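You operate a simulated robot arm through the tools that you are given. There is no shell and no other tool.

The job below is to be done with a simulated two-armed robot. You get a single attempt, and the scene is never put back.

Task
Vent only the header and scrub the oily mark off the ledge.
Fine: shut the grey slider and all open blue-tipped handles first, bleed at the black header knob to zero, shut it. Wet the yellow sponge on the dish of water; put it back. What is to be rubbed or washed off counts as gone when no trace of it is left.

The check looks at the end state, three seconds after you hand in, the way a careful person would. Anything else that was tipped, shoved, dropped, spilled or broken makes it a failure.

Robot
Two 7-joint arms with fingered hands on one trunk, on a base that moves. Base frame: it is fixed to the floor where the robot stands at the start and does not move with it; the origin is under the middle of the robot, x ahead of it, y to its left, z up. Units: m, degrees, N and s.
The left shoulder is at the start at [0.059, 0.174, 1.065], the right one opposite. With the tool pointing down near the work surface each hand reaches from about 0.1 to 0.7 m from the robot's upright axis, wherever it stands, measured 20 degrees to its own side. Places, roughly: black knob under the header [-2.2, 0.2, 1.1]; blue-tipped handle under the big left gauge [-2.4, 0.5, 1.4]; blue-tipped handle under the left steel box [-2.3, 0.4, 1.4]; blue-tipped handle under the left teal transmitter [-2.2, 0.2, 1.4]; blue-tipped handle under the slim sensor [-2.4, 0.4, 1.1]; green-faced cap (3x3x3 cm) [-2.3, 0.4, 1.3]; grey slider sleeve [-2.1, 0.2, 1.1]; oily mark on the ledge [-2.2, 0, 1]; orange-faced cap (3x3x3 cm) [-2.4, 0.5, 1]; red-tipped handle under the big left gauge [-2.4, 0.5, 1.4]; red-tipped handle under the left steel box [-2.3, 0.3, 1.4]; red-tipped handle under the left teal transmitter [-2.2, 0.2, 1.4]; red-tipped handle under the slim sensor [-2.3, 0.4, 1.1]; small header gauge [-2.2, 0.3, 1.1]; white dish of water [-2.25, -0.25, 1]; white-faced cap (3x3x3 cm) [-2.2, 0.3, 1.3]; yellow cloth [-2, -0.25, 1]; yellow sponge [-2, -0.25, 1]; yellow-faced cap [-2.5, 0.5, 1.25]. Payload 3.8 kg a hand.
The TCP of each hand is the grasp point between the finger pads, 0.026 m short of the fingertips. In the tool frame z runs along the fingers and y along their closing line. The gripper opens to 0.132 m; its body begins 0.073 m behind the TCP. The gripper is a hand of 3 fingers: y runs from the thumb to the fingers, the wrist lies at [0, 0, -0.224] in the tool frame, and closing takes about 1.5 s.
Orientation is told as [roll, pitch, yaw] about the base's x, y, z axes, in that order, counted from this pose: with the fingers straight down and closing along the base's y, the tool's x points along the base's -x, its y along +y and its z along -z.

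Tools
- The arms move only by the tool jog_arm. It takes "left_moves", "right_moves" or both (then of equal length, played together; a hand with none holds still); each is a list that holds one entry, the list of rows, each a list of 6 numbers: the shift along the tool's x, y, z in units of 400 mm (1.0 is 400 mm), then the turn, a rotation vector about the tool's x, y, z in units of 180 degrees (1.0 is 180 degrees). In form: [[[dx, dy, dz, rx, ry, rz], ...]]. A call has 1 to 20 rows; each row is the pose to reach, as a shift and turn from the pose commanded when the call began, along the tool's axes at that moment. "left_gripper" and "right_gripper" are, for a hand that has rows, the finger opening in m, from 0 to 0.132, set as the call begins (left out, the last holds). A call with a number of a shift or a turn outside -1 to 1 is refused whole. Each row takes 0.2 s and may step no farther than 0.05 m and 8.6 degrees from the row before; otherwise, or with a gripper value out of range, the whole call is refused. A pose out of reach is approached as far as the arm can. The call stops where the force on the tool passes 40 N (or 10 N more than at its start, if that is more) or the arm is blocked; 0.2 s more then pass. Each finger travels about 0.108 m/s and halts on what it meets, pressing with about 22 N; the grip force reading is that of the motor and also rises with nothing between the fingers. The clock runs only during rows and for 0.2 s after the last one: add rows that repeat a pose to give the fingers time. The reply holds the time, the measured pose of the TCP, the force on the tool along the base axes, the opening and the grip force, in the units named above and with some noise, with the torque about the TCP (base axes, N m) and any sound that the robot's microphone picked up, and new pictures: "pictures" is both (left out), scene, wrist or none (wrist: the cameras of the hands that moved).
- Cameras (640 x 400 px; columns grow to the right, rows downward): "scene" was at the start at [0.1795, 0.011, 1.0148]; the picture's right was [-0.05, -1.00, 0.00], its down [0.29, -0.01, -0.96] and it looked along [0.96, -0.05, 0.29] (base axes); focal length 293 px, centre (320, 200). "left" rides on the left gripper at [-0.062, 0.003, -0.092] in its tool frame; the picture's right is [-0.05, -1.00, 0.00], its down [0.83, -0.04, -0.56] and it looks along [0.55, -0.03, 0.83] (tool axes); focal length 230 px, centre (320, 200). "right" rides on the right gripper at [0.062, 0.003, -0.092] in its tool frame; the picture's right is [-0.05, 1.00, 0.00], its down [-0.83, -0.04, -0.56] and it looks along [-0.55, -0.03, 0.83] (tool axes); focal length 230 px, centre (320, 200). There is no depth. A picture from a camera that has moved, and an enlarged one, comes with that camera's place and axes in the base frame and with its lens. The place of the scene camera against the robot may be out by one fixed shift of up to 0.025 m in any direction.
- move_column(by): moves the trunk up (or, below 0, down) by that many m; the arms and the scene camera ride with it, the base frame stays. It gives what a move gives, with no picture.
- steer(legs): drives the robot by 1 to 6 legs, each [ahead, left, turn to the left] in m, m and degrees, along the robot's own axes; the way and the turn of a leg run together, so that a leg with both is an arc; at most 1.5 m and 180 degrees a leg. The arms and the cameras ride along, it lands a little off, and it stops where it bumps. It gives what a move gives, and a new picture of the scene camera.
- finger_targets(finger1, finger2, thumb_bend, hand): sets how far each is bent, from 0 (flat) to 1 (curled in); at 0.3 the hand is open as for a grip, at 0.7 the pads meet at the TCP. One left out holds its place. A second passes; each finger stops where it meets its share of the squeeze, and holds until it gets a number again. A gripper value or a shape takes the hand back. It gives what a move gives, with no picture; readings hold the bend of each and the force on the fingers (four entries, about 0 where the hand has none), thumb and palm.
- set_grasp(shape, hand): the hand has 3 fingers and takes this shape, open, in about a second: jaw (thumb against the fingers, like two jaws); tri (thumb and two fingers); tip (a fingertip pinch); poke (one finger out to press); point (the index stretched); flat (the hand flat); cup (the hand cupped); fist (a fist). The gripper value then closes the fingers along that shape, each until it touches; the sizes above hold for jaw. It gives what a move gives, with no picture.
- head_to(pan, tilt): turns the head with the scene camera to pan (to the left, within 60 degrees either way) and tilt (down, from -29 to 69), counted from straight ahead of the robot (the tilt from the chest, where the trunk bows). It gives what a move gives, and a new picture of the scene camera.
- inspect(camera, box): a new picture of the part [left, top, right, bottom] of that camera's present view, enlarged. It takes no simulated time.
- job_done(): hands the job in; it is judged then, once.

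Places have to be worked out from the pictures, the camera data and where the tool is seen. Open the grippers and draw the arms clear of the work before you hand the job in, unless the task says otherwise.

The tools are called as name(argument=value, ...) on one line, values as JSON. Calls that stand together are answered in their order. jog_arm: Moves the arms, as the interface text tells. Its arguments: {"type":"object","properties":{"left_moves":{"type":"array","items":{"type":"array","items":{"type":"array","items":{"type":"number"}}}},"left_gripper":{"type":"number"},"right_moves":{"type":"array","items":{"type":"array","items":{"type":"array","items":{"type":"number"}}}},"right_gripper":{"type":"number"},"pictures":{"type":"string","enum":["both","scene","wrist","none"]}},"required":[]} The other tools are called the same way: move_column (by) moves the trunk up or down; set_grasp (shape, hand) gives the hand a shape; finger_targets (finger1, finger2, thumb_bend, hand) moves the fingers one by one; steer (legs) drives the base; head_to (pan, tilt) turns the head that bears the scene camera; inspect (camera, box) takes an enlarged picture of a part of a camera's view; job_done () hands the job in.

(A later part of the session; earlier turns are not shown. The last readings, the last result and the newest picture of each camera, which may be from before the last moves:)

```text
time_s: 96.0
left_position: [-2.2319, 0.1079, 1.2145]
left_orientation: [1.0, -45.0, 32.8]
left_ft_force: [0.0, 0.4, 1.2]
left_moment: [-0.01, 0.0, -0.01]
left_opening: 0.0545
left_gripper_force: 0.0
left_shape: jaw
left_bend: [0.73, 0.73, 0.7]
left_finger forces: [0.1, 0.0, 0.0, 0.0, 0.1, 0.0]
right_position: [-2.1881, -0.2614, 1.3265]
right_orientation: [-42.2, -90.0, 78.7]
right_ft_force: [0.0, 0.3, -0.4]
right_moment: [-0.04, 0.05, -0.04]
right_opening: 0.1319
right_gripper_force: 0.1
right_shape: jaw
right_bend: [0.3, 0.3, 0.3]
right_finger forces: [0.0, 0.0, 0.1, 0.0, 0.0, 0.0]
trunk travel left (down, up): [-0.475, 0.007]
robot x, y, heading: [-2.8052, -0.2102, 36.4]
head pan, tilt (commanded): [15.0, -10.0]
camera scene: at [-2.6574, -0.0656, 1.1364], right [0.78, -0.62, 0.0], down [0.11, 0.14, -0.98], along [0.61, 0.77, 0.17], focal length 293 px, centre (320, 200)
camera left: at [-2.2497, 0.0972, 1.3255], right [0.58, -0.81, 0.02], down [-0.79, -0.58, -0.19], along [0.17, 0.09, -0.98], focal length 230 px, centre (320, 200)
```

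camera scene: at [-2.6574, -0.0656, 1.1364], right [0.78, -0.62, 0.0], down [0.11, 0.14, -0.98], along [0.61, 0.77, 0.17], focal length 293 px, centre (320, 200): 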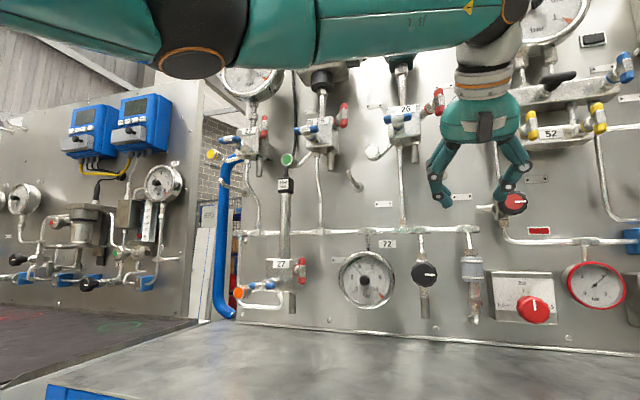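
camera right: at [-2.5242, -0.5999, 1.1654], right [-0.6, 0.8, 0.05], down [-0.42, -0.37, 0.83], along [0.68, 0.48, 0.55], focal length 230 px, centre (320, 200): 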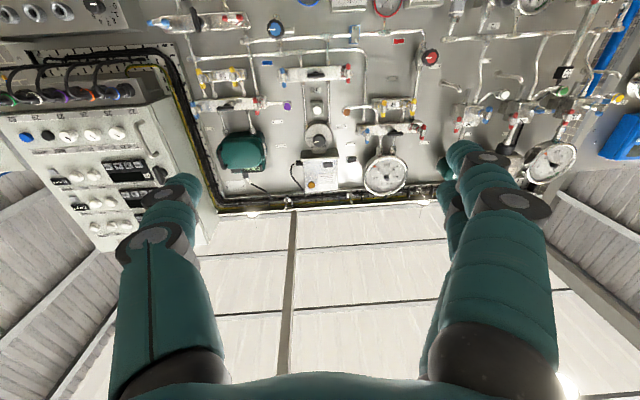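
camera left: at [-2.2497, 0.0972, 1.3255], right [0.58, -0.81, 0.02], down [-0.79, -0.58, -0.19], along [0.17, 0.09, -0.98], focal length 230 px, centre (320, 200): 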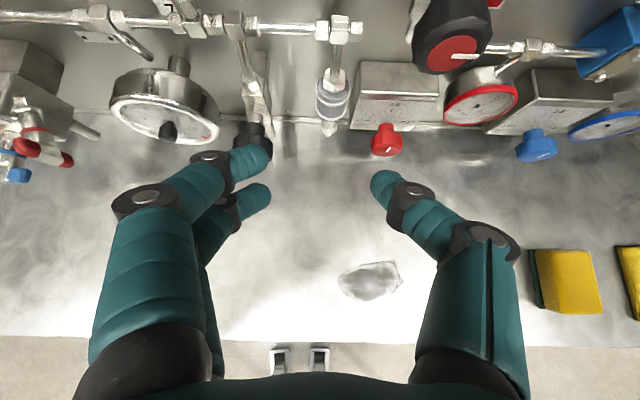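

The wrist camera looks down on the header; sleeve at about (331,100) px. I zoom to measure it.

inspect(camera="left", box=[230, 0, 430, 160])

inspect(camera="scene", box=[400, 200, 560, 340])

```text
2.50 times, centred on (330, 80) of left
camera zoom: at [-2.2497, 0.0972, 1.3255], right [0.58, -0.81, 0.02], down [-0.79, -0.58, -0.19], along [0.17, 0.09, -0.98], focal length 575 px, centre (295, 500)
```

zoom: 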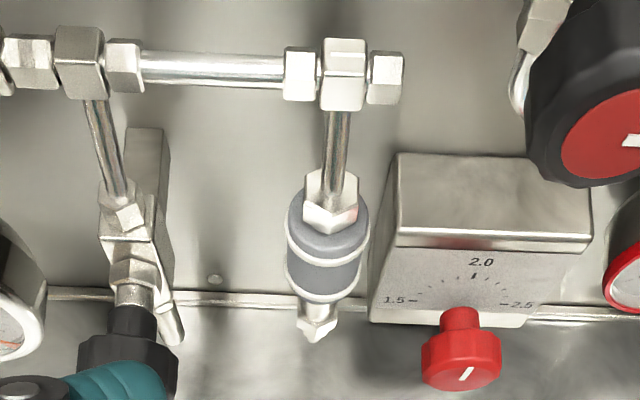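

```text
2.86 times, centred on (480, 270) of scene
camera zoom: at [-2.6574, -0.0656, 1.1364], right [0.78, -0.62, 0.0], down [0.11, 0.14, -0.98], along [0.61, 0.77, 0.17], focal length 836 px, centre (-137, 0)
```

zoom: 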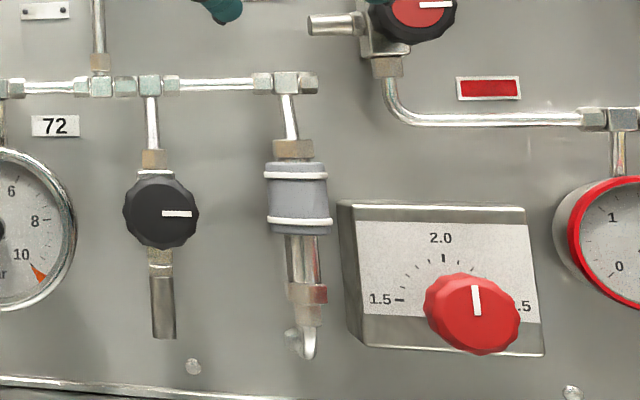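

Combining the views, the sleeve axis is at A=-1.672, L=1.311 (x=-2.118, y=0.171), top rim z=1.124, with the regulator box front 1.5 cm behind the axis and the knob 9 cm left. I set the hand to 30 degrees downwards, yawed 15 degrees to the right, 10 cm short of the grip.

jog_arm(left_moves=[[[0.009, 0.009, 0.039, 0.017, -0.0208, 0.013], [0.0185, 0.0187, 0.0775, 0.034, -0.0417, 0.026], [0.028, 0.028, 0.116, 0.051, -0.0625, 0.039], [0.037, 0.0375, 0.155, 0.0679, -0.0833, 0.0521], [0.037, 0.0375, 0.155, 0.0679, -0.0833, 0.0521]]], left_gripper=0.055, pictures="both")

inspect(camera="left", box=[220, 40, 440, 200])

```text
time_s: 97.2
left_position: [-2.2099, 0.1421, 1.1627]
left_orientation: [1.4, -59.8, 16.8]
left_ft_force: [0.1, 0.0, 0.0]
left_moment: [0.0, 0.04, 0.02]
left_opening: 0.0543
left_gripper_force: 0.0
left_shape: jaw
left_bend: [0.73, 0.73, 0.7]
left_finger forces: [0.0, 0.0, 0.1, 0.0, 0.0, 0.1]
right_position: [-2.1881, -0.2641, 1.3263]
right_orientation: [83.2, -89.9, -46.6]
right_ft_force: [0.8, -0.5, -0.7]
right_moment: [-0.03, 0.02, 0.03]
right_opening: 0.1319
right_gripper_force: 0.0
right_shape: jaw
right_bend: [0.3, 0.3, 0.3]
right_finger forces: [0.1, 0.0, 0.1, 0.0, 0.1, 0.1]
trunk travel left (down, up): [-0.475, 0.007]
robot x, y, heading: [-2.8029, -0.2102, 36.7]
head pan, tilt (commanded): [15.0, -10.0]
camera scene: at [-2.6569, -0.0668, 1.1366], right [0.78, -0.62, 0.0], down [0.11, 0.14, -0.98], along [0.61, 0.77, 0.17], focal length 293 px, centre (320, 200)
camera left: at [-2.2572, 0.1283, 1.2616], right [0.34, -0.94, 0.03], down [-0.84, -0.31, -0.44], along [0.42, 0.12, -0.9], focal length 230 px, centre (320, 200)
```

scene: 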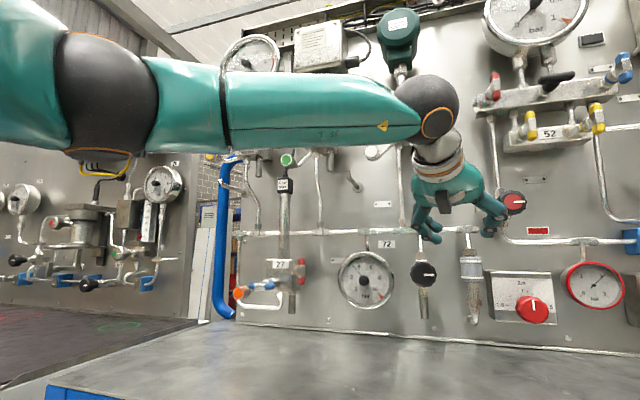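
left: 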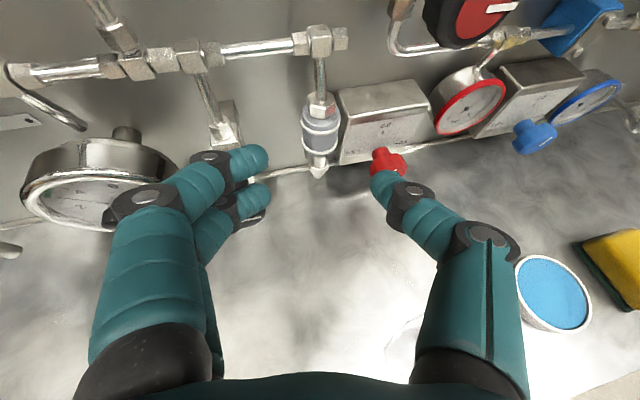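

```text
2.50 times, centred on (330, 120) of left
camera zoom: at [-2.2572, 0.1283, 1.2616], right [0.34, -0.94, 0.03], down [-0.84, -0.31, -0.44], along [0.42, 0.12, -0.9], focal length 575 px, centre (295, 400)
```

zoom: 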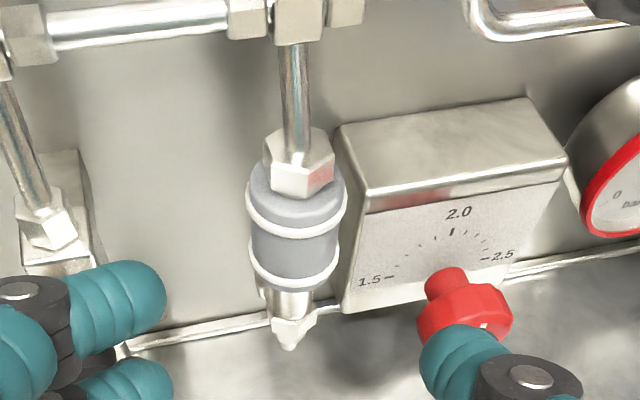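

The fresh view puts the sleeve centre 11.6 cm ahead on the tool axis, within 3 mm laterally. I go 7 cm forward and look again.

jog_arm(left_moves=[[[0.005, -0.003, 0.045, 0, 0, 0], [0.005, -0.003, 0.09, 0, 0, 0], [0.005, -0.003, 0.135, 0, 0, 0], [0.005, -0.003, 0.175, 0, 0, 0], [0.005, -0.003, 0.175, 0, 0, 0]]], left_gripper=0.055, pictures="both")

inspect(camera="left", box=[200, 80, 460, 260])

inspect(camera="scene", box=[380, 180, 580, 340])

```text
time_s: 98.4
left_position: [-2.1535, 0.16, 1.1236]
left_orientation: [1.4, -59.7, 16.9]
left_ft_force: [-0.2, -0.6, 0.2]
left_moment: [0.01, -0.01, 0.02]
left_opening: 0.0544
left_gripper_force: 0.1
left_shape: jaw
left_bend: [0.73, 0.73, 0.7]
left_finger forces: [0.0, 0.1, 0.0, 0.0, 0.0, 0.1]
right_position: [-2.1873, -0.2626, 1.3283]
right_orientation: [-5.4, -89.9, 42.0]
right_ft_force: [0.5, -0.4, -0.3]
right_moment: [-0.05, -0.03, 0.0]
right_opening: 0.1322
right_gripper_force: 0.0
right_shape: jaw
right_bend: [0.3, 0.3, 0.3]
right_finger forces: [0.0, 0.0, 0.1, 0.0, 0.1, 0.1]
trunk travel left (down, up): [-0.475, 0.007]
robot x, y, heading: [-2.805, -0.2109, 36.8]
head pan, tilt (commanded): [15.0, -10.0]
camera scene: at [-2.6571, -0.0662, 1.1365], right [0.78, -0.62, 0.0], down [0.11, 0.14, -0.98], along [0.61, 0.77, 0.17], focal length 293 px, centre (320, 200)
camera left: at [-2.2, 0.1467, 1.2241], right [0.34, -0.94, 0.03], down [-0.84, -0.32, -0.44], along [0.42, 0.12, -0.9], focal length 230 px, centre (320, 200)
```

scene: 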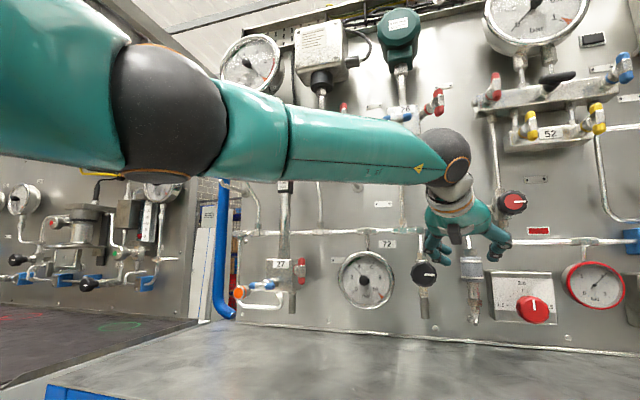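
left: 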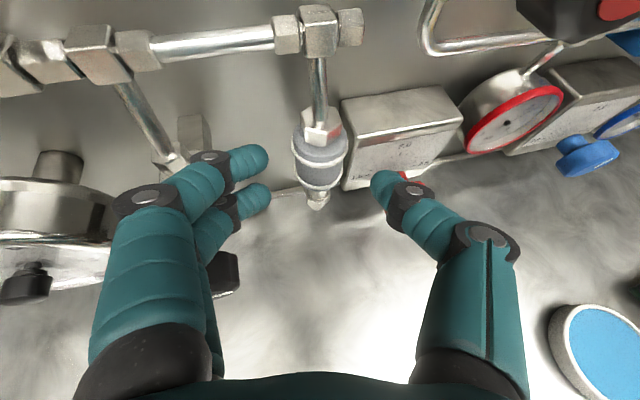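

```text
2.22 times, centred on (330, 170) of left
camera zoom: at [-2.2, 0.1467, 1.2241], right [0.34, -0.94, 0.03], down [-0.84, -0.32, -0.44], along [0.42, 0.12, -0.9], focal length 511 px, centre (298, 267)
```

zoom: 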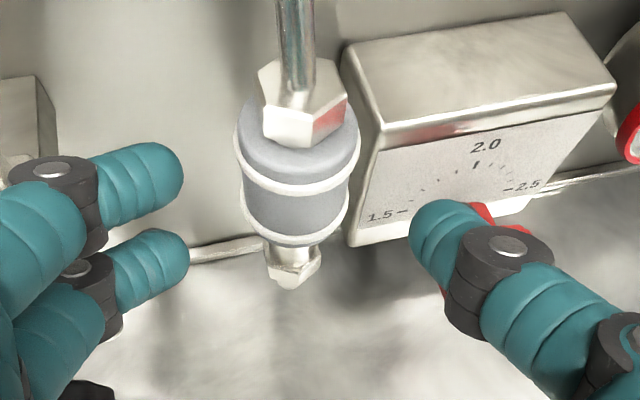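

```text
2.50 times, centred on (480, 260) of scene
camera zoom: at [-2.6571, -0.0662, 1.1365], right [0.78, -0.62, 0.0], down [0.11, 0.14, -0.98], along [0.61, 0.77, 0.17], focal length 732 px, centre (-80, 50)
```

zoom: 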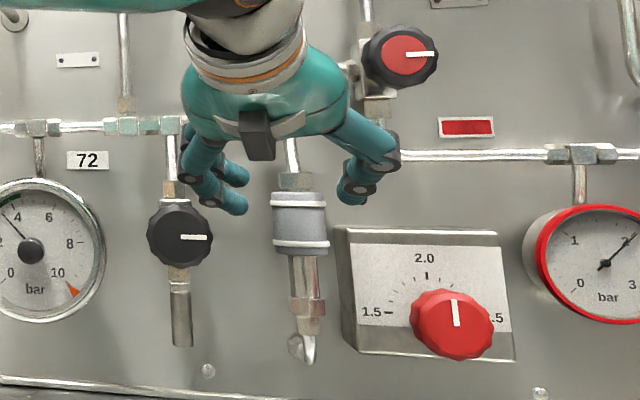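

The claw-like fingers would foul the black knob if I gripped the sleeve from the front sideways, so I change plan: roll the hand so the two fingers come in above the sleeve's top ring and push it down. First I back off and level the hand.

jog_arm(left_moves=[[[0, 0, -0.1, 0, 0, 0], [0, 0, -0.2, 0, 0, 0], [0.03, -0.017, -0.19, -0.017, -0.0333, -0.0046], [0.06, -0.034, -0.185, -0.034, -0.0667, -0.0093], [0.09, -0.051, -0.175, -0.051, -0.1, -0.0139], [0.12, -0.068, -0.168, -0.068, -0.1333, -0.0186], [0.151, -0.085, -0.1615, -0.0848, -0.1667, -0.0232], [0.151, -0.085, -0.1615, -0.0848, -0.1667, -0.0232]]], left_gripper=0.07, pictures="wrist")

```text
time_s: 100.2
left_position: [-2.2274, 0.1011, 1.1038]
left_orientation: [119.9, -89.3, -86.2]
left_ft_force: [-0.2, 0.0, -0.3]
left_moment: [0.0, 0.01, 0.01]
left_opening: 0.0694
left_gripper_force: 0.0
left_shape: jaw
left_bend: [0.72, 0.72, 0.7]
left_finger forces: [0.0, 0.0, 0.1, 0.1, 0.0, 0.0]
right_position: [-2.1883, -0.2627, 1.3265]
right_orientation: [-19.5, -90.1, 56.2]
right_ft_force: [0.5, 1.0, 0.3]
right_moment: [-0.02, -0.01, 0.0]
right_opening: 0.1317
right_gripper_force: 0.2
right_shape: jaw
right_bend: [0.3, 0.3, 0.3]
right_finger forces: [0.0, 0.0, 0.1, 0.0, 0.1, 0.0]
trunk travel left (down, up): [-0.475, 0.007]
robot x, y, heading: [-2.799, -0.2121, 36.6]
head pan, tilt (commanded): [15.0, -10.0]
camera left: at [-2.3058, 0.0516, 1.1664], right [0.56, -0.83, 0.04], down [-0.44, -0.34, -0.83], along [0.71, 0.45, -0.55], focal length 230 px, centre (320, 200)
```

left: 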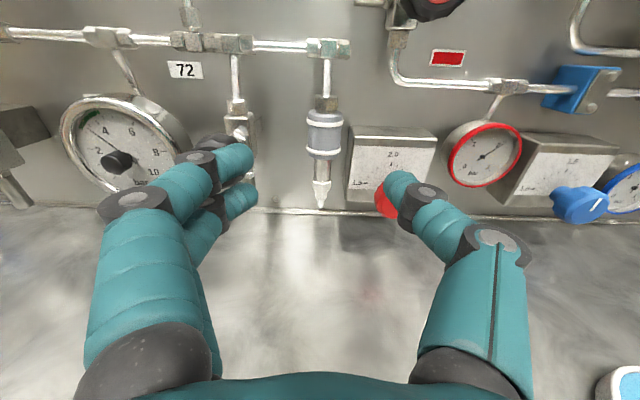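

The sleeve centre is now pinned at (-2.113, 0.173, 1.095), ring top z=1.12, lower nut top z=1.05, header pipe z=1.167. I roll the hand 90 degrees clockwise so the two fingers are on top.

jog_arm(left_moves=[[[0, 0, 0, 0, 0, 0.0455], [0, 0, 0, 0, 0, 0.091], [0, 0, 0, 0, 0, 0.1365], [0, 0, 0, 0, 0, 0.182], [0, 0, 0, 0, 0, 0.2275], [0, 0, 0, 0, 0, 0.273], [0, 0, 0, 0, 0, 0.3185], [0, 0, 0, 0, 0, 0.364], [0, 0, 0, 0, 0, 0.4095], [0, 0, 0, 0, 0, 0.455], [0, 0, 0, 0, 0, 0.5], [0, 0, 0, 0, 0, 0.5]]], left_gripper=0.07, pictures="both")

```text
time_s: 102.8
left_position: [-2.2245, 0.0996, 1.1042]
left_orientation: [90.2, 0.7, -56.2]
left_ft_force: [0.6, -0.5, -0.3]
left_moment: [0.0, 0.01, 0.02]
left_opening: 0.0694
left_gripper_force: 0.0
left_shape: jaw
left_bend: [0.72, 0.72, 0.7]
left_finger forces: [0.1, 0.0, 0.0, 0.0, 0.1, 0.0]
right_position: [-2.1878, -0.2632, 1.3263]
right_orientation: [0.7, -90.0, 35.9]
right_ft_force: [-0.1, 0.1, -0.2]
right_moment: [-0.03, -0.01, 0.01]
right_opening: 0.132
right_gripper_force: 0.1
right_shape: jaw
right_bend: [0.3, 0.3, 0.3]
right_finger forces: [0.0, 0.1, 0.1, 0.1, 0.1, 0.0]
trunk travel left (down, up): [-0.475, 0.007]
robot x, y, heading: [-2.8034, -0.2111, 36.9]
head pan, tilt (commanded): [15.0, -10.0]
camera scene: at [-2.6569, -0.0662, 1.1364], right [0.78, -0.62, 0.0], down [0.11, 0.14, -0.98], along [0.61, 0.77, 0.17], focal length 293 px, centre (320, 200)
camera left: at [-2.2675, -0.0022, 1.1078], right [0.02, -0.03, -1.0], down [-0.92, 0.38, -0.03], along [0.38, 0.92, -0.02], focal length 230 px, centre (320, 200)
```

scene: 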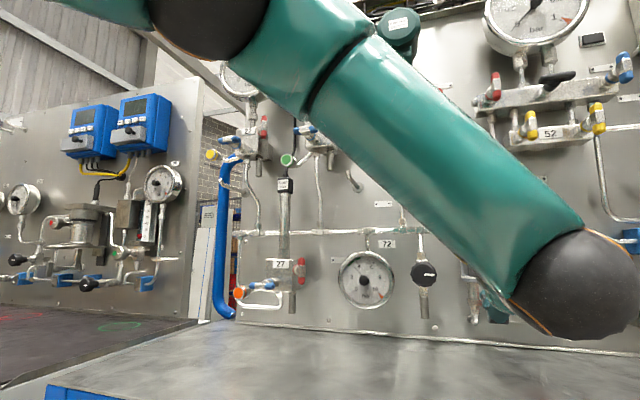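
left: 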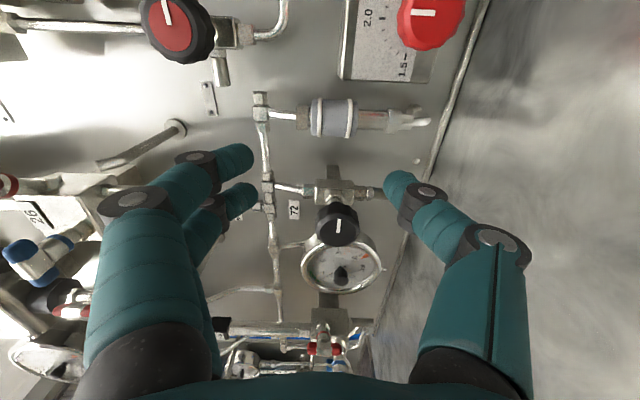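

The sleeve shows at (333,118) px, its axis across the view. I tuck the thumb in so that only the two upper fingers reach forward, and check the shape.

finger_targets(hand="left", finger1=0.6, finger2=0.6, thumb_bend=1.0)

inspect(camera="left", box=[0, 0, 640, 400])

```text
time_s: 103.8
left_position: [-2.2248, 0.1001, 1.1053]
left_orientation: [90.1, 0.6, -56.2]
left_ft_force: [0.1, -0.2, -0.1]
left_moment: [0.01, 0.0, -0.02]
left_opening: 0.0303
left_gripper_force: 0.0
left_shape: fingers
left_bend: [0.6, 0.6, 0.99]
left_finger forces: [0.0, 0.0, 0.0, 0.1, 0.0, 0.0]
right_position: [-2.1885, -0.2627, 1.3261]
right_orientation: [6.8, -90.0, 29.9]
right_ft_force: [0.4, 0.3, 0.6]
right_moment: [-0.01, -0.01, 0.0]
right_opening: 0.1317
right_gripper_force: 0.0
right_shape: jaw
right_bend: [0.3, 0.3, 0.3]
right_finger forces: [0.0, 0.0, 0.1, 0.1, 0.0, 0.0]
trunk travel left (down, up): [-0.475, 0.007]
robot x, y, heading: [-2.8035, -0.2125, 36.4]
head pan, tilt (commanded): [15.0, -10.0]
```

```text
1.00 times, centred on (320, 200) of left (not enlarged: the box is as wide or as high as the picture)
camera zoom: at [-2.2676, -0.0021, 1.1079], right [0.03, -0.03, -1.0], down [-0.92, 0.38, -0.04], along [0.38, 0.92, -0.02], focal length 230 px, centre (320, 200)
```

zoom: 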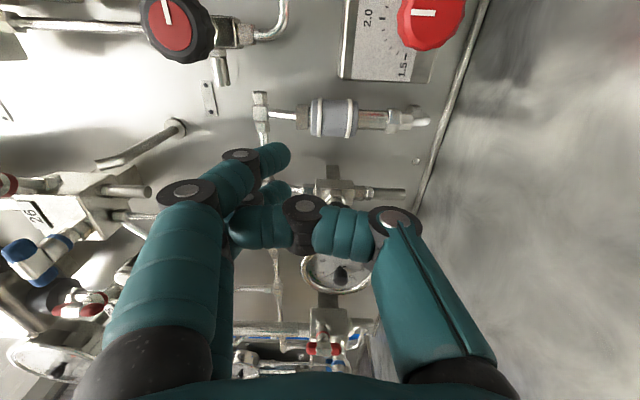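

With the thumb tucked, the two fingertips lead (tips at about tool y=+0.018, z=+0.034). I zoom to check their line-up with the sleeve ring.

inspect(camera="left", box=[220, 70, 460, 220])

```text
2.67 times, centred on (340, 145) of left
camera zoom: at [-2.2676, -0.0021, 1.1079], right [0.03, -0.03, -1.0], down [-0.92, 0.38, -0.04], along [0.38, 0.92, -0.02], focal length 614 px, centre (267, 347)
```

zoom: 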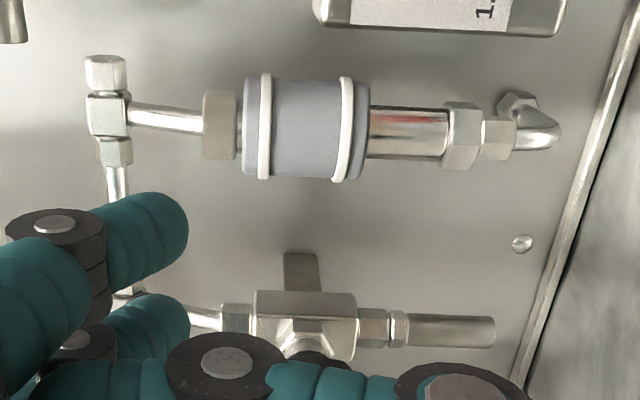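

From this side view the sleeve (about 3.5 cm wide, 4.3 cm tall) has some 2.6 cm of bare tube below it, and the hex above leaves a ring shoulder of 5 mm. I advance 6 cm with the tips just above the ring, shifting 5 mm to the right.

jog_arm(left_moves=[[[-0.012, 0.01, 0.05, 0, 0, 0], [-0.012, 0.01, 0.1, 0, 0, 0], [-0.012, 0.01, 0.15, 0, 0, 0], [-0.012, 0.01, 0.15, 0, 0, 0]]], pictures="wrist")

inspect(camera="left", box=[200, 70, 440, 220])

```text
time_s: 104.8
left_position: [-2.1708, 0.129, 1.1084]
left_orientation: [90.3, 0.7, -56.2]
left_ft_force: [0.2, 0.1, -0.9]
left_moment: [0.01, -0.01, 0.02]
left_opening: 0.031
left_gripper_force: 0.0
left_shape: fingers
left_bend: [0.6, 0.6, 0.99]
left_finger forces: [0.1, 0.0, 0.1, 0.1, 0.0, 0.0]
right_position: [-2.1877, -0.2626, 1.3265]
right_orientation: [15.1, -89.9, 21.5]
right_ft_force: [1.0, 0.0, -1.2]
right_moment: [-0.03, -0.04, 0.01]
right_opening: 0.1317
right_gripper_force: 0.0
right_shape: jaw
right_bend: [0.3, 0.3, 0.3]
right_finger forces: [0.0, 0.1, 0.0, 0.0, 0.0, 0.0]
trunk travel left (down, up): [-0.475, 0.007]
robot x, y, heading: [-2.8028, -0.2102, 36.6]
head pan, tilt (commanded): [15.0, -10.0]
camera left: at [-2.2143, 0.0262, 1.1124], right [0.03, -0.03, -1.0], down [-0.92, 0.38, -0.04], along [0.38, 0.92, -0.02], focal length 230 px, centre (320, 200)
```

left: 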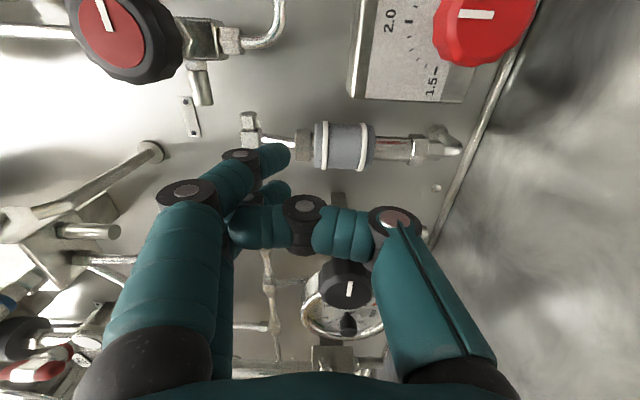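

```text
2.67 times, centred on (320, 145) of left
camera zoom: at [-2.2143, 0.0262, 1.1124], right [0.03, -0.03, -1.0], down [-0.92, 0.38, -0.04], along [0.38, 0.92, -0.02], focal length 614 px, centre (320, 347)
```

zoom: 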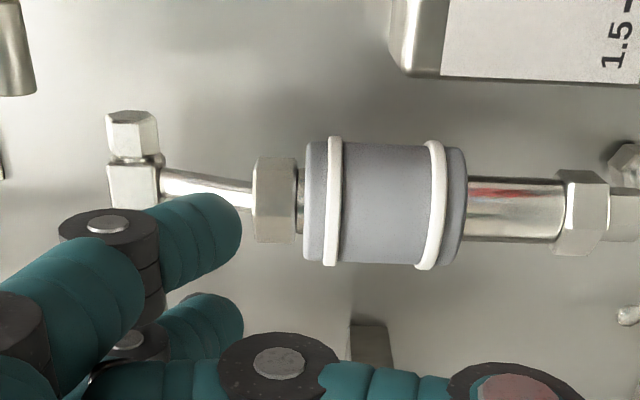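

Now the sleeve axis is about 4 cm beyond the fingertips and its top ring 12 mm below them. I move 2 cm forward, 5 mm right and 5 mm down so the two tips straddle the hex just above the ring.

jog_arm(left_moves=[[[-0.0125, 0, 0.025, 0, 0, 0], [-0.0125, -0.006, 0.05, 0, 0, 0], [-0.0125, -0.0125, 0.05, 0, 0, 0]]], pictures="wrist")

inspect(camera="left", box=[200, 70, 440, 220])

```text
time_s: 105.6
left_position: [-2.1558, 0.1371, 1.1041]
left_orientation: [90.2, 0.6, -56.2]
left_ft_force: [0.5, 0.0, -0.9]
left_moment: [-0.01, -0.02, 0.01]
left_opening: 0.0311
left_gripper_force: 0.0
left_shape: fingers
left_bend: [0.6, 0.6, 0.99]
left_finger forces: [0.0, 0.1, 0.0, 0.0, 0.0, 0.0]
right_position: [-2.1873, -0.2619, 1.3274]
right_orientation: [8.7, -90.0, 27.8]
right_ft_force: [0.6, 0.3, 0.5]
right_moment: [-0.01, 0.03, -0.01]
right_opening: 0.1319
right_gripper_force: 0.0
right_shape: jaw
right_bend: [0.3, 0.3, 0.3]
right_finger forces: [0.0, 0.0, 0.0, 0.1, 0.1, 0.0]
trunk travel left (down, up): [-0.475, 0.007]
robot x, y, heading: [-2.803, -0.2143, 36.7]
head pan, tilt (commanded): [15.0, -10.0]
camera left: at [-2.1964, 0.0343, 1.1073], right [0.03, -0.03, -1.0], down [-0.92, 0.38, -0.04], along [0.38, 0.92, -0.02], focal length 230 px, centre (320, 200)
```

left: 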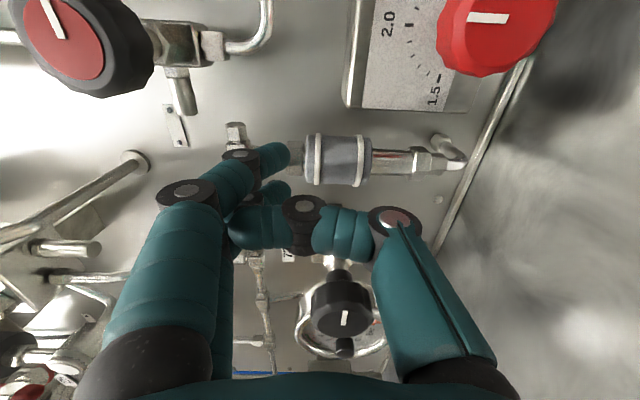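

```text
2.67 times, centred on (320, 145) of left
camera zoom: at [-2.1964, 0.0343, 1.1073], right [0.03, -0.03, -1.0], down [-0.92, 0.38, -0.04], along [0.38, 0.92, -0.02], focal length 614 px, centre (320, 347)
```

zoom: 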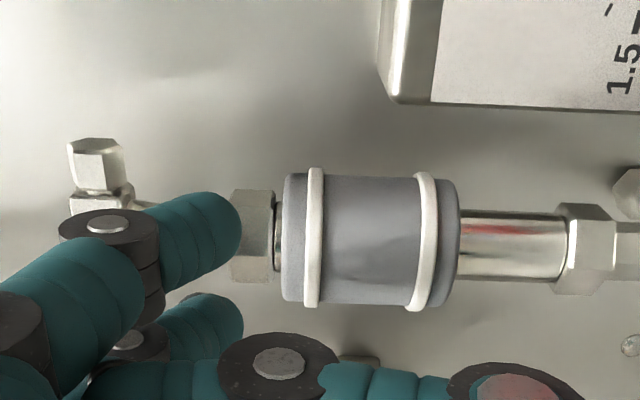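

The tips are about 7 mm above the ring and 2 mm short in depth. I ease 4 mm forward and press 12 mm down, watching the force.

jog_arm(left_moves=[[[-0.003, 0, 0.01, 0, 0, 0], [-0.003, -0.01, 0.01, 0, 0, 0], [-0.003, -0.02, 0.01, 0, 0, 0], [-0.003, -0.03, 0.01, 0, 0, 0]]], pictures="wrist")

inspect(camera="left", box=[200, 70, 440, 220])

```text
time_s: 106.6
left_position: [-2.1513, 0.1386, 1.0892]
left_orientation: [90.1, 0.6, -56.1]
left_ft_force: [-0.3, -0.9, 0.7]
left_moment: [0.02, 0.02, 0.03]
left_opening: 0.0309
left_gripper_force: 0.1
left_shape: fingers
left_bend: [0.6, 0.6, 0.99]
left_finger forces: [0.1, 0.0, 0.0, 0.1, 0.1, 0.0]
right_position: [-2.1879, -0.2631, 1.3256]
right_orientation: [11.2, -90.1, 25.5]
right_ft_force: [-0.4, 0.0, -1.1]
right_moment: [-0.02, -0.04, -0.01]
right_opening: 0.132
right_gripper_force: 0.1
right_shape: jaw
right_bend: [0.3, 0.3, 0.3]
right_finger forces: [0.0, 0.0, 0.1, 0.1, 0.0, 0.1]
trunk travel left (down, up): [-0.475, 0.007]
robot x, y, heading: [-2.8002, -0.2123, 36.7]
head pan, tilt (commanded): [15.0, -10.0]
camera left: at [-2.1927, 0.0364, 1.093], right [0.03, -0.03, -1.0], down [-0.92, 0.38, -0.04], along [0.38, 0.92, -0.02], focal length 230 px, centre (320, 200)
```

left: 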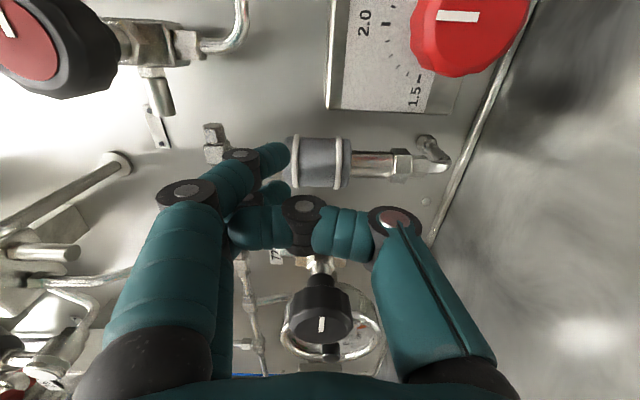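

```text
2.67 times, centred on (320, 145) of left
camera zoom: at [-2.1927, 0.0364, 1.093], right [0.03, -0.03, -1.0], down [-0.92, 0.38, -0.04], along [0.38, 0.92, -0.02], focal length 614 px, centre (320, 347)
```

zoom: 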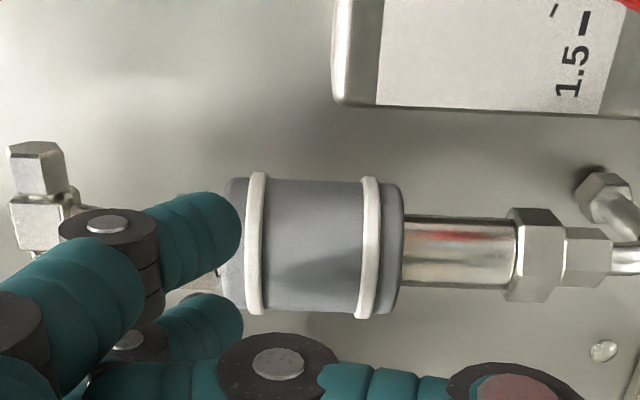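

No force and the tips have slid down in front of the ring, so they are some millimetres short in depth. I go back up 14 mm and creep forward 8 mm until they meet the hex.

jog_arm(left_moves=[[[0, 0.018, -0.01, 0, 0, 0], [0, 0.036, 0, 0, 0, 0], [0, 0.036, 0.01, 0, 0, 0], [0, 0.036, 0.02, 0, 0, 0]]], pictures="wrist")

inspect(camera="left", box=[200, 70, 440, 220])

```text
time_s: 107.6
left_position: [-2.143, 0.1435, 1.1053]
left_orientation: [90.3, 0.6, -56.2]
left_ft_force: [0.2, 0.4, 1.2]
left_moment: [0.01, -0.02, -0.01]
left_opening: 0.0314
left_gripper_force: 0.0
left_shape: fingers
left_bend: [0.6, 0.6, 0.99]
left_finger forces: [0.0, 0.0, 0.1, 0.0, 0.0, 0.0]
right_position: [-2.1876, -0.2627, 1.3263]
right_orientation: [5.7, -90.0, 31.1]
right_ft_force: [-0.3, -0.3, 0.5]
right_moment: [0.0, 0.0, -0.03]
right_opening: 0.1322
right_gripper_force: 0.0
right_shape: jaw
right_bend: [0.3, 0.3, 0.3]
right_finger forces: [0.1, 0.0, 0.1, 0.0, 0.0, 0.0]
trunk travel left (down, up): [-0.475, 0.007]
robot x, y, heading: [-2.8002, -0.2138, 36.4]
head pan, tilt (commanded): [15.0, -10.0]
camera left: at [-2.1848, 0.0404, 1.1086], right [0.03, -0.03, -1.0], down [-0.92, 0.38, -0.04], along [0.38, 0.92, -0.02], focal length 230 px, centre (320, 200)
```

left: 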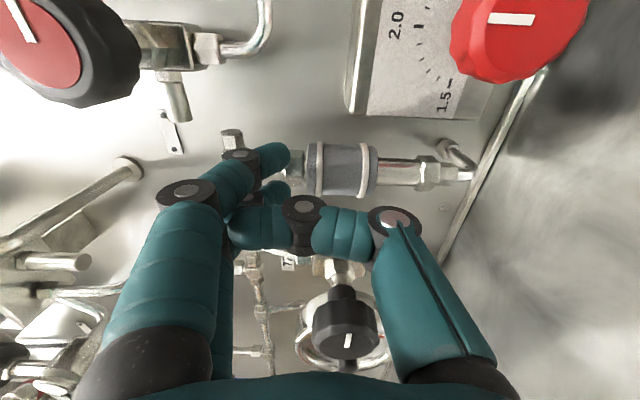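

```text
2.67 times, centred on (320, 145) of left
camera zoom: at [-2.1848, 0.0404, 1.1086], right [0.03, -0.03, -1.0], down [-0.92, 0.38, -0.04], along [0.38, 0.92, -0.02], focal length 614 px, centre (320, 347)
```

zoom: 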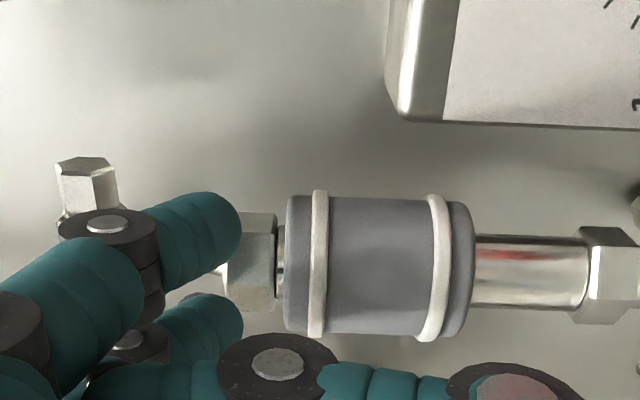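

Still no contact; axis now about 1–2 cm beyond the tips. I creep another 8 mm forward.

jog_arm(left_moves=[[[0, 0, 0.01, 0, 0, 0], [0, 0, 0.02, 0, 0, 0]]], pictures="wrist")

inspect(camera="left", box=[200, 70, 440, 220])

```text
time_s: 108.2
left_position: [-2.1351, 0.1469, 1.1051]
left_orientation: [90.1, 0.6, -56.2]
left_ft_force: [1.0, 0.0, 1.2]
left_moment: [0.03, 0.02, 0.04]
left_opening: 0.0314
left_gripper_force: 0.1
left_shape: fingers
left_bend: [0.6, 0.6, 1.0]
left_finger forces: [0.0, 0.0, 0.1, 0.1, 0.1, 0.0]
right_position: [-2.1874, -0.2632, 1.3267]
right_orientation: [8.5, -89.9, 28.2]
right_ft_force: [0.1, 0.1, 0.3]
right_moment: [-0.02, 0.02, 0.0]
right_opening: 0.1319
right_gripper_force: 0.0
right_shape: jaw
right_bend: [0.3, 0.3, 0.3]
right_finger forces: [0.1, 0.0, 0.1, 0.0, 0.0, 0.1]
trunk travel left (down, up): [-0.475, 0.007]
robot x, y, heading: [-2.8013, -0.2105, 36.5]
head pan, tilt (commanded): [15.0, -10.0]
camera left: at [-2.1776, 0.0439, 1.1089], right [0.02, -0.03, -1.0], down [-0.92, 0.38, -0.04], along [0.38, 0.92, -0.02], focal length 230 px, centre (320, 200)
```

left: 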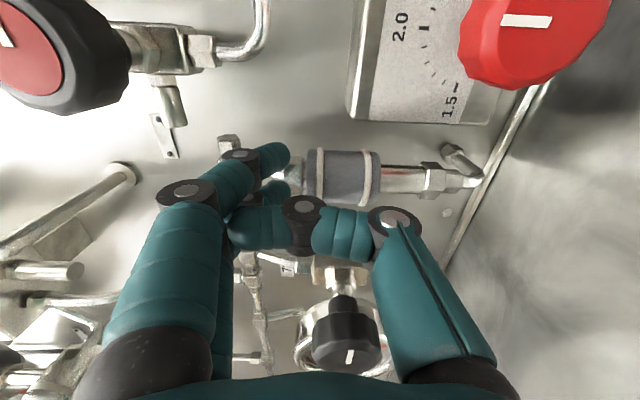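

```text
2.67 times, centred on (320, 145) of left
camera zoom: at [-2.1776, 0.0439, 1.1089], right [0.02, -0.03, -1.0], down [-0.92, 0.38, -0.04], along [0.38, 0.92, -0.02], focal length 614 px, centre (320, 347)
```

zoom: 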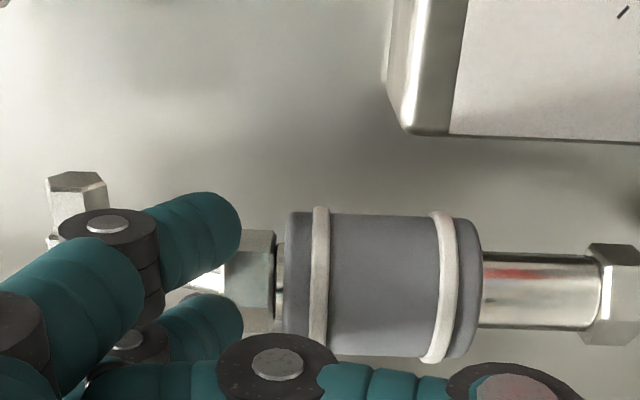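

Rescaling with the four views, the sleeve axis is now 1.7 cm beyond the tips' centres, so they sit right at the hex. I press down 12 mm and watch the force.

jog_arm(left_moves=[[[0.006, -0.01, 0, 0, 0, 0], [0.006, -0.02, 0, 0, 0, 0], [0.006, -0.03, 0, 0, 0, 0]]], pictures="wrist")

inspect(camera="left", box=[200, 70, 440, 220])

```text
time_s: 109.0
left_position: [-2.1368, 0.1476, 1.0936]
left_orientation: [90.2, 0.6, -56.2]
left_ft_force: [0.0, 0.9, 0.9]
left_moment: [0.03, 0.0, 0.03]
left_opening: 0.0314
left_gripper_force: 1.1
left_shape: fingers
left_bend: [0.6, 0.59, 1.0]
left_finger forces: [0.1, 1.2, 0.0, 0.0, 0.1, 0.0]
right_position: [-2.1864, -0.2626, 1.3271]
right_orientation: [42.4, -90.0, -5.9]
right_ft_force: [-0.5, 0.4, 0.1]
right_moment: [-0.03, -0.04, 0.01]
right_opening: 0.132
right_gripper_force: 0.0
right_shape: jaw
right_bend: [0.3, 0.3, 0.3]
right_finger forces: [0.0, 0.1, 0.0, 0.0, 0.0, 0.0]
trunk travel left (down, up): [-0.475, 0.007]
robot x, y, heading: [-2.7986, -0.2108, 36.8]
head pan, tilt (commanded): [15.0, -10.0]
camera left: at [-2.1792, 0.0456, 1.0971], right [0.03, -0.03, -1.0], down [-0.92, 0.38, -0.04], along [0.38, 0.92, -0.02], focal length 230 px, centre (320, 200)
```

left: 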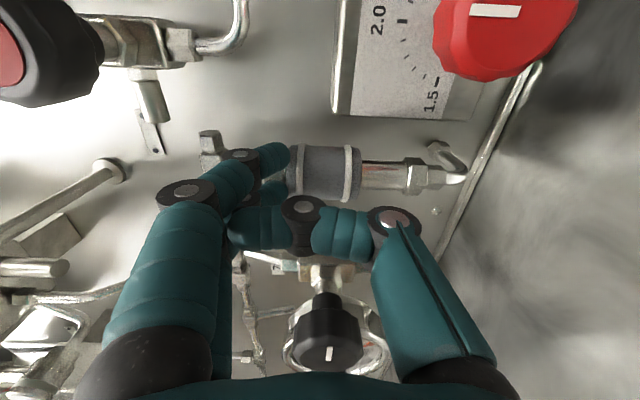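

```text
2.67 times, centred on (320, 145) of left
camera zoom: at [-2.1792, 0.0456, 1.0971], right [0.03, -0.03, -1.0], down [-0.92, 0.38, -0.04], along [0.38, 0.92, -0.02], focal length 614 px, centre (320, 347)
```

zoom: 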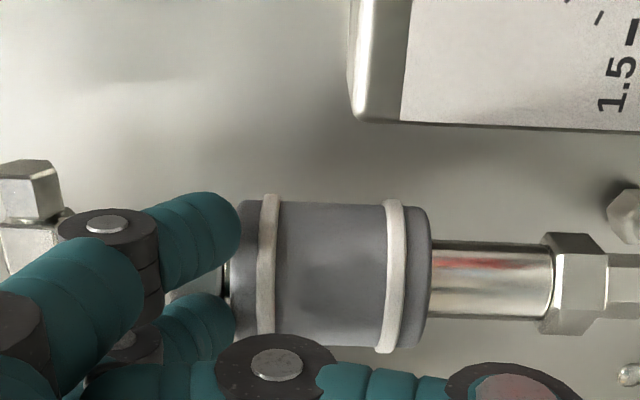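

Finger 2 now feels 1.2 N: the tip sits on the ring shoulder. I press on downwards by 10 mm.

jog_arm(left_moves=[[[0, -0.0125, 0.003, 0, 0, 0], [0, -0.025, 0.003, 0, 0, 0]]], pictures="wrist")

inspect(camera="left", box=[200, 70, 440, 220])

```text
time_s: 109.6
left_position: [-2.135, 0.149, 1.0837]
left_orientation: [90.2, 0.6, -56.2]
left_ft_force: [-2.3, -0.6, 2.3]
left_moment: [0.09, -0.12, 0.06]
left_opening: 0.032
left_gripper_force: 1.0
left_shape: fingers
left_bend: [0.6, 0.58, 1.0]
left_finger forces: [0.0, 3.1, 0.0, 0.0, 0.0, 0.1]
right_position: [-2.1886, -0.2628, 1.3263]
right_orientation: [24.6, -90.1, 12.0]
right_ft_force: [-0.5, 0.5, -0.2]
right_moment: [-0.03, 0.02, -0.01]
right_opening: 0.1315
right_gripper_force: 0.1
right_shape: jaw
right_bend: [0.3, 0.3, 0.3]
right_finger forces: [0.0, 0.1, 0.0, 0.0, 0.0, 0.1]
trunk travel left (down, up): [-0.475, 0.007]
robot x, y, heading: [-2.8036, -0.2154, 36.6]
head pan, tilt (commanded): [15.0, -10.0]
camera left: at [-2.178, 0.0464, 1.0875], right [0.03, -0.03, -1.0], down [-0.92, 0.38, -0.04], along [0.38, 0.92, -0.02], focal length 230 px, centre (320, 200)
```

left: 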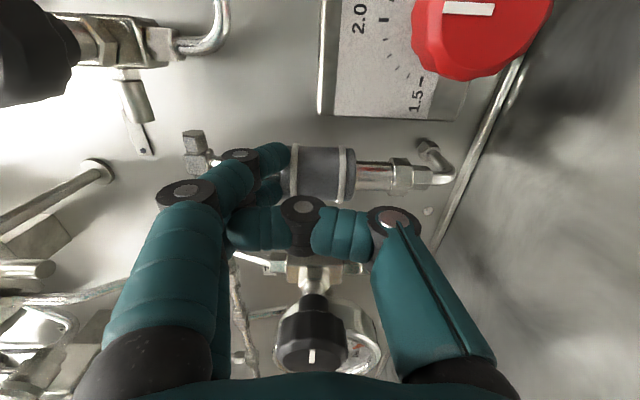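

```text
2.67 times, centred on (320, 145) of left
camera zoom: at [-2.178, 0.0464, 1.0875], right [0.03, -0.03, -1.0], down [-0.92, 0.38, -0.04], along [0.38, 0.92, -0.02], focal length 614 px, centre (320, 347)
```

zoom: 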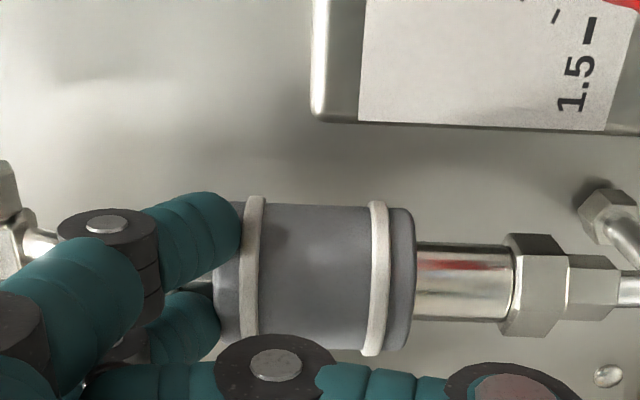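

The sleeve has begun to move (gap to the nut shrank), with only about 3 N. I continue pressing down another 20 mm in small rows.

jog_arm(left_moves=[[[0, -0.01, 0.002, 0, 0, 0], [0, -0.02, 0.002, 0, 0, 0], [0, -0.03, 0.002, 0, 0, 0], [0, -0.04, 0.002, 0, 0, 0], [0, -0.05, 0.002, 0, 0, 0]]], pictures="wrist")

inspect(camera="left", box=[200, 70, 440, 220])

```text
time_s: 110.8
left_position: [-2.1361, 0.1496, 1.064]
left_orientation: [90.1, 0.6, -56.2]
left_ft_force: [0.2, -1.4, 1.8]
left_moment: [0.04, -0.01, -0.01]
left_opening: 0.032
left_gripper_force: 1.1
left_shape: fingers
left_bend: [0.6, 0.57, 1.0]
left_finger forces: [0.0, 2.6, 0.0, 0.1, 0.0, 0.0]
right_position: [-2.1874, -0.2628, 1.327]
right_orientation: [22.6, -90.0, 14.0]
right_ft_force: [0.2, 0.3, 0.2]
right_moment: [-0.02, -0.02, 0.01]
right_opening: 0.1317
right_gripper_force: 0.1
right_shape: jaw
right_bend: [0.3, 0.3, 0.3]
right_finger forces: [0.1, 0.1, 0.0, 0.0, 0.1, 0.0]
trunk travel left (down, up): [-0.475, 0.007]
robot x, y, heading: [-2.8017, -0.2129, 36.6]
head pan, tilt (commanded): [15.0, -10.0]
camera left: at [-2.179, 0.0467, 1.0666], right [0.03, -0.03, -1.0], down [-0.92, 0.38, -0.04], along [0.38, 0.92, -0.02], focal length 230 px, centre (320, 200)
```

left: 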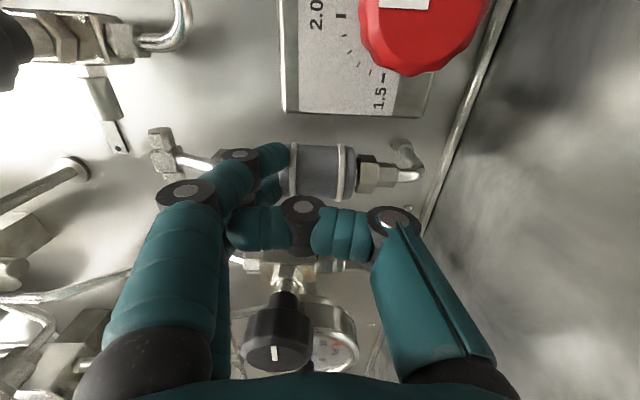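

```text
2.67 times, centred on (320, 145) of left
camera zoom: at [-2.179, 0.0467, 1.0666], right [0.03, -0.03, -1.0], down [-0.92, 0.38, -0.04], along [0.38, 0.92, -0.02], focal length 614 px, centre (320, 347)
```

zoom: 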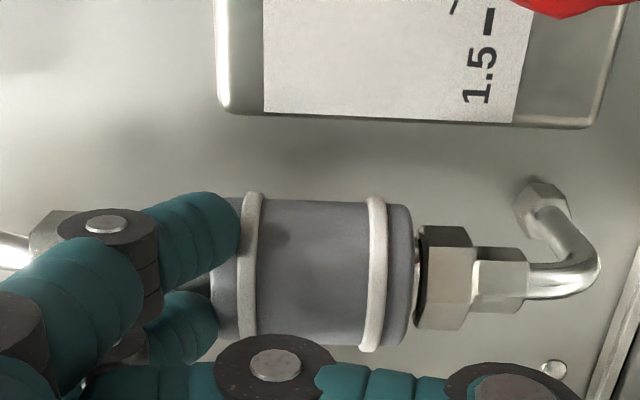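

The sleeve is within about 2 mm of the lower nut. I press 5 mm more to seat it at its stop.

jog_arm(left_moves=[[[0, -0.006, 0.002, 0, 0, 0], [0, -0.0125, 0.002, 0, 0, 0]]], pictures="wrist")

inspect(camera="left", box=[200, 70, 440, 220])

```text
time_s: 111.4
left_position: [-2.1361, 0.1496, 1.0599]
left_orientation: [90.3, 0.5, -56.2]
left_ft_force: [-2.2, -3.4, 5.3]
left_moment: [0.13, -0.13, 0.03]
left_opening: 0.0321
left_gripper_force: 2.5
left_shape: fingers
left_bend: [0.6, 0.57, 1.0]
left_finger forces: [0.6, 4.2, 0.1, 0.1, 0.0, 0.0]
right_position: [-2.1892, -0.2632, 1.3268]
right_orientation: [164.0, -90.1, -127.4]
right_ft_force: [0.6, 0.2, 0.1]
right_moment: [-0.02, -0.04, -0.04]
right_opening: 0.1319
right_gripper_force: 0.0
right_shape: jaw
right_bend: [0.3, 0.3, 0.3]
right_finger forces: [0.1, 0.0, 0.0, 0.1, 0.0, 0.0]
trunk travel left (down, up): [-0.475, 0.007]
robot x, y, heading: [-2.7985, -0.2111, 36.5]
head pan, tilt (commanded): [15.0, -10.0]
camera left: at [-2.1781, 0.0471, 1.0637], right [0.03, -0.03, -1.0], down [-0.92, 0.38, -0.04], along [0.38, 0.92, -0.02], focal length 230 px, centre (320, 200)
```

left: 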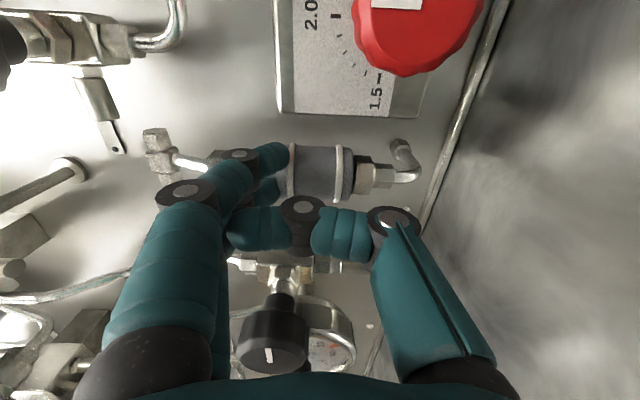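

```text
2.67 times, centred on (320, 145) of left
camera zoom: at [-2.1781, 0.0471, 1.0637], right [0.03, -0.03, -1.0], down [-0.92, 0.38, -0.04], along [0.38, 0.92, -0.02], focal length 614 px, centre (320, 347)
```

zoom: 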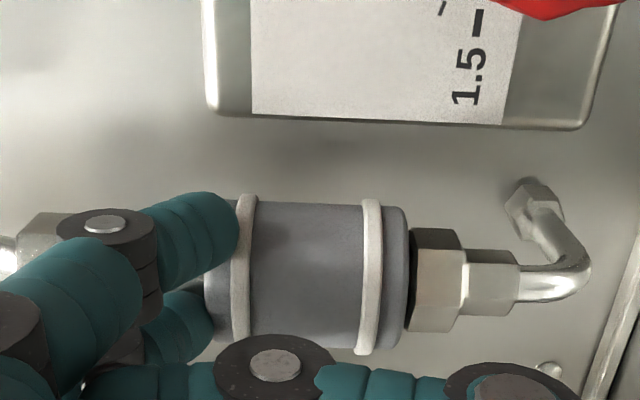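

Force rises (5 N) with the sleeve almost on the nut. One more 5 mm press to be sure of the stop.

jog_arm(left_moves=[[[0, -0.006, 0.002, 0, 0, 0], [0, -0.0125, 0.002, 0, 0, 0], [0, -0.0125, 0.002, 0, 0, 0]]], pictures="none")

inspect(camera="left", box=[200, 70, 440, 220])

```text
time_s: 112.2
left_position: [-2.1347, 0.1508, 1.0561]
left_orientation: [90.4, 0.7, -56.2]
left_ft_force: [-3.5, -6.0, 8.0]
left_moment: [0.34, -0.26, -0.09]
left_opening: 0.0327
left_gripper_force: 5.6
left_shape: fingers
left_bend: [0.58, 0.55, 1.0]
left_finger forces: [4.3, 6.4, 0.0, 0.0, 0.1, 0.0]
right_position: [-2.1894, -0.2646, 1.3272]
right_orientation: [170.9, -89.8, -134.2]
right_ft_force: [-0.2, -1.0, 0.1]
right_moment: [-0.04, -0.02, 0.04]
right_opening: 0.132
right_gripper_force: 0.1
right_shape: jaw
right_bend: [0.3, 0.3, 0.3]
right_finger forces: [0.0, 0.0, 0.0, 0.1, 0.1, 0.1]
trunk travel left (down, up): [-0.475, 0.007]
robot x, y, heading: [-2.8003, -0.2133, 36.7]
head pan, tilt (commanded): [15.0, -10.0]
```

```text
2.67 times, centred on (320, 145) of left
camera zoom: at [-2.1778, 0.0476, 1.0593], right [0.03, -0.03, -1.0], down [-0.92, 0.38, -0.04], along [0.38, 0.92, -0.02], focal length 614 px, centre (320, 347)
```

zoom: 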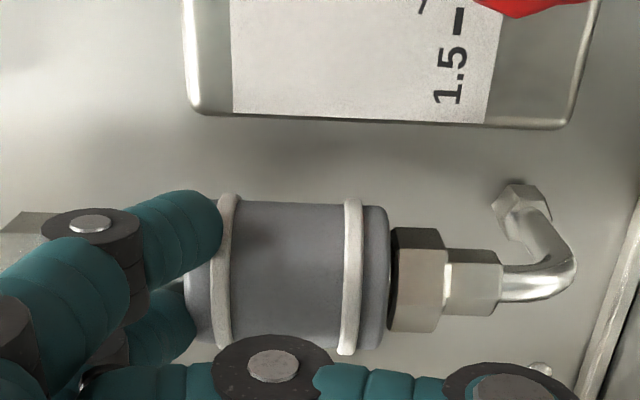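

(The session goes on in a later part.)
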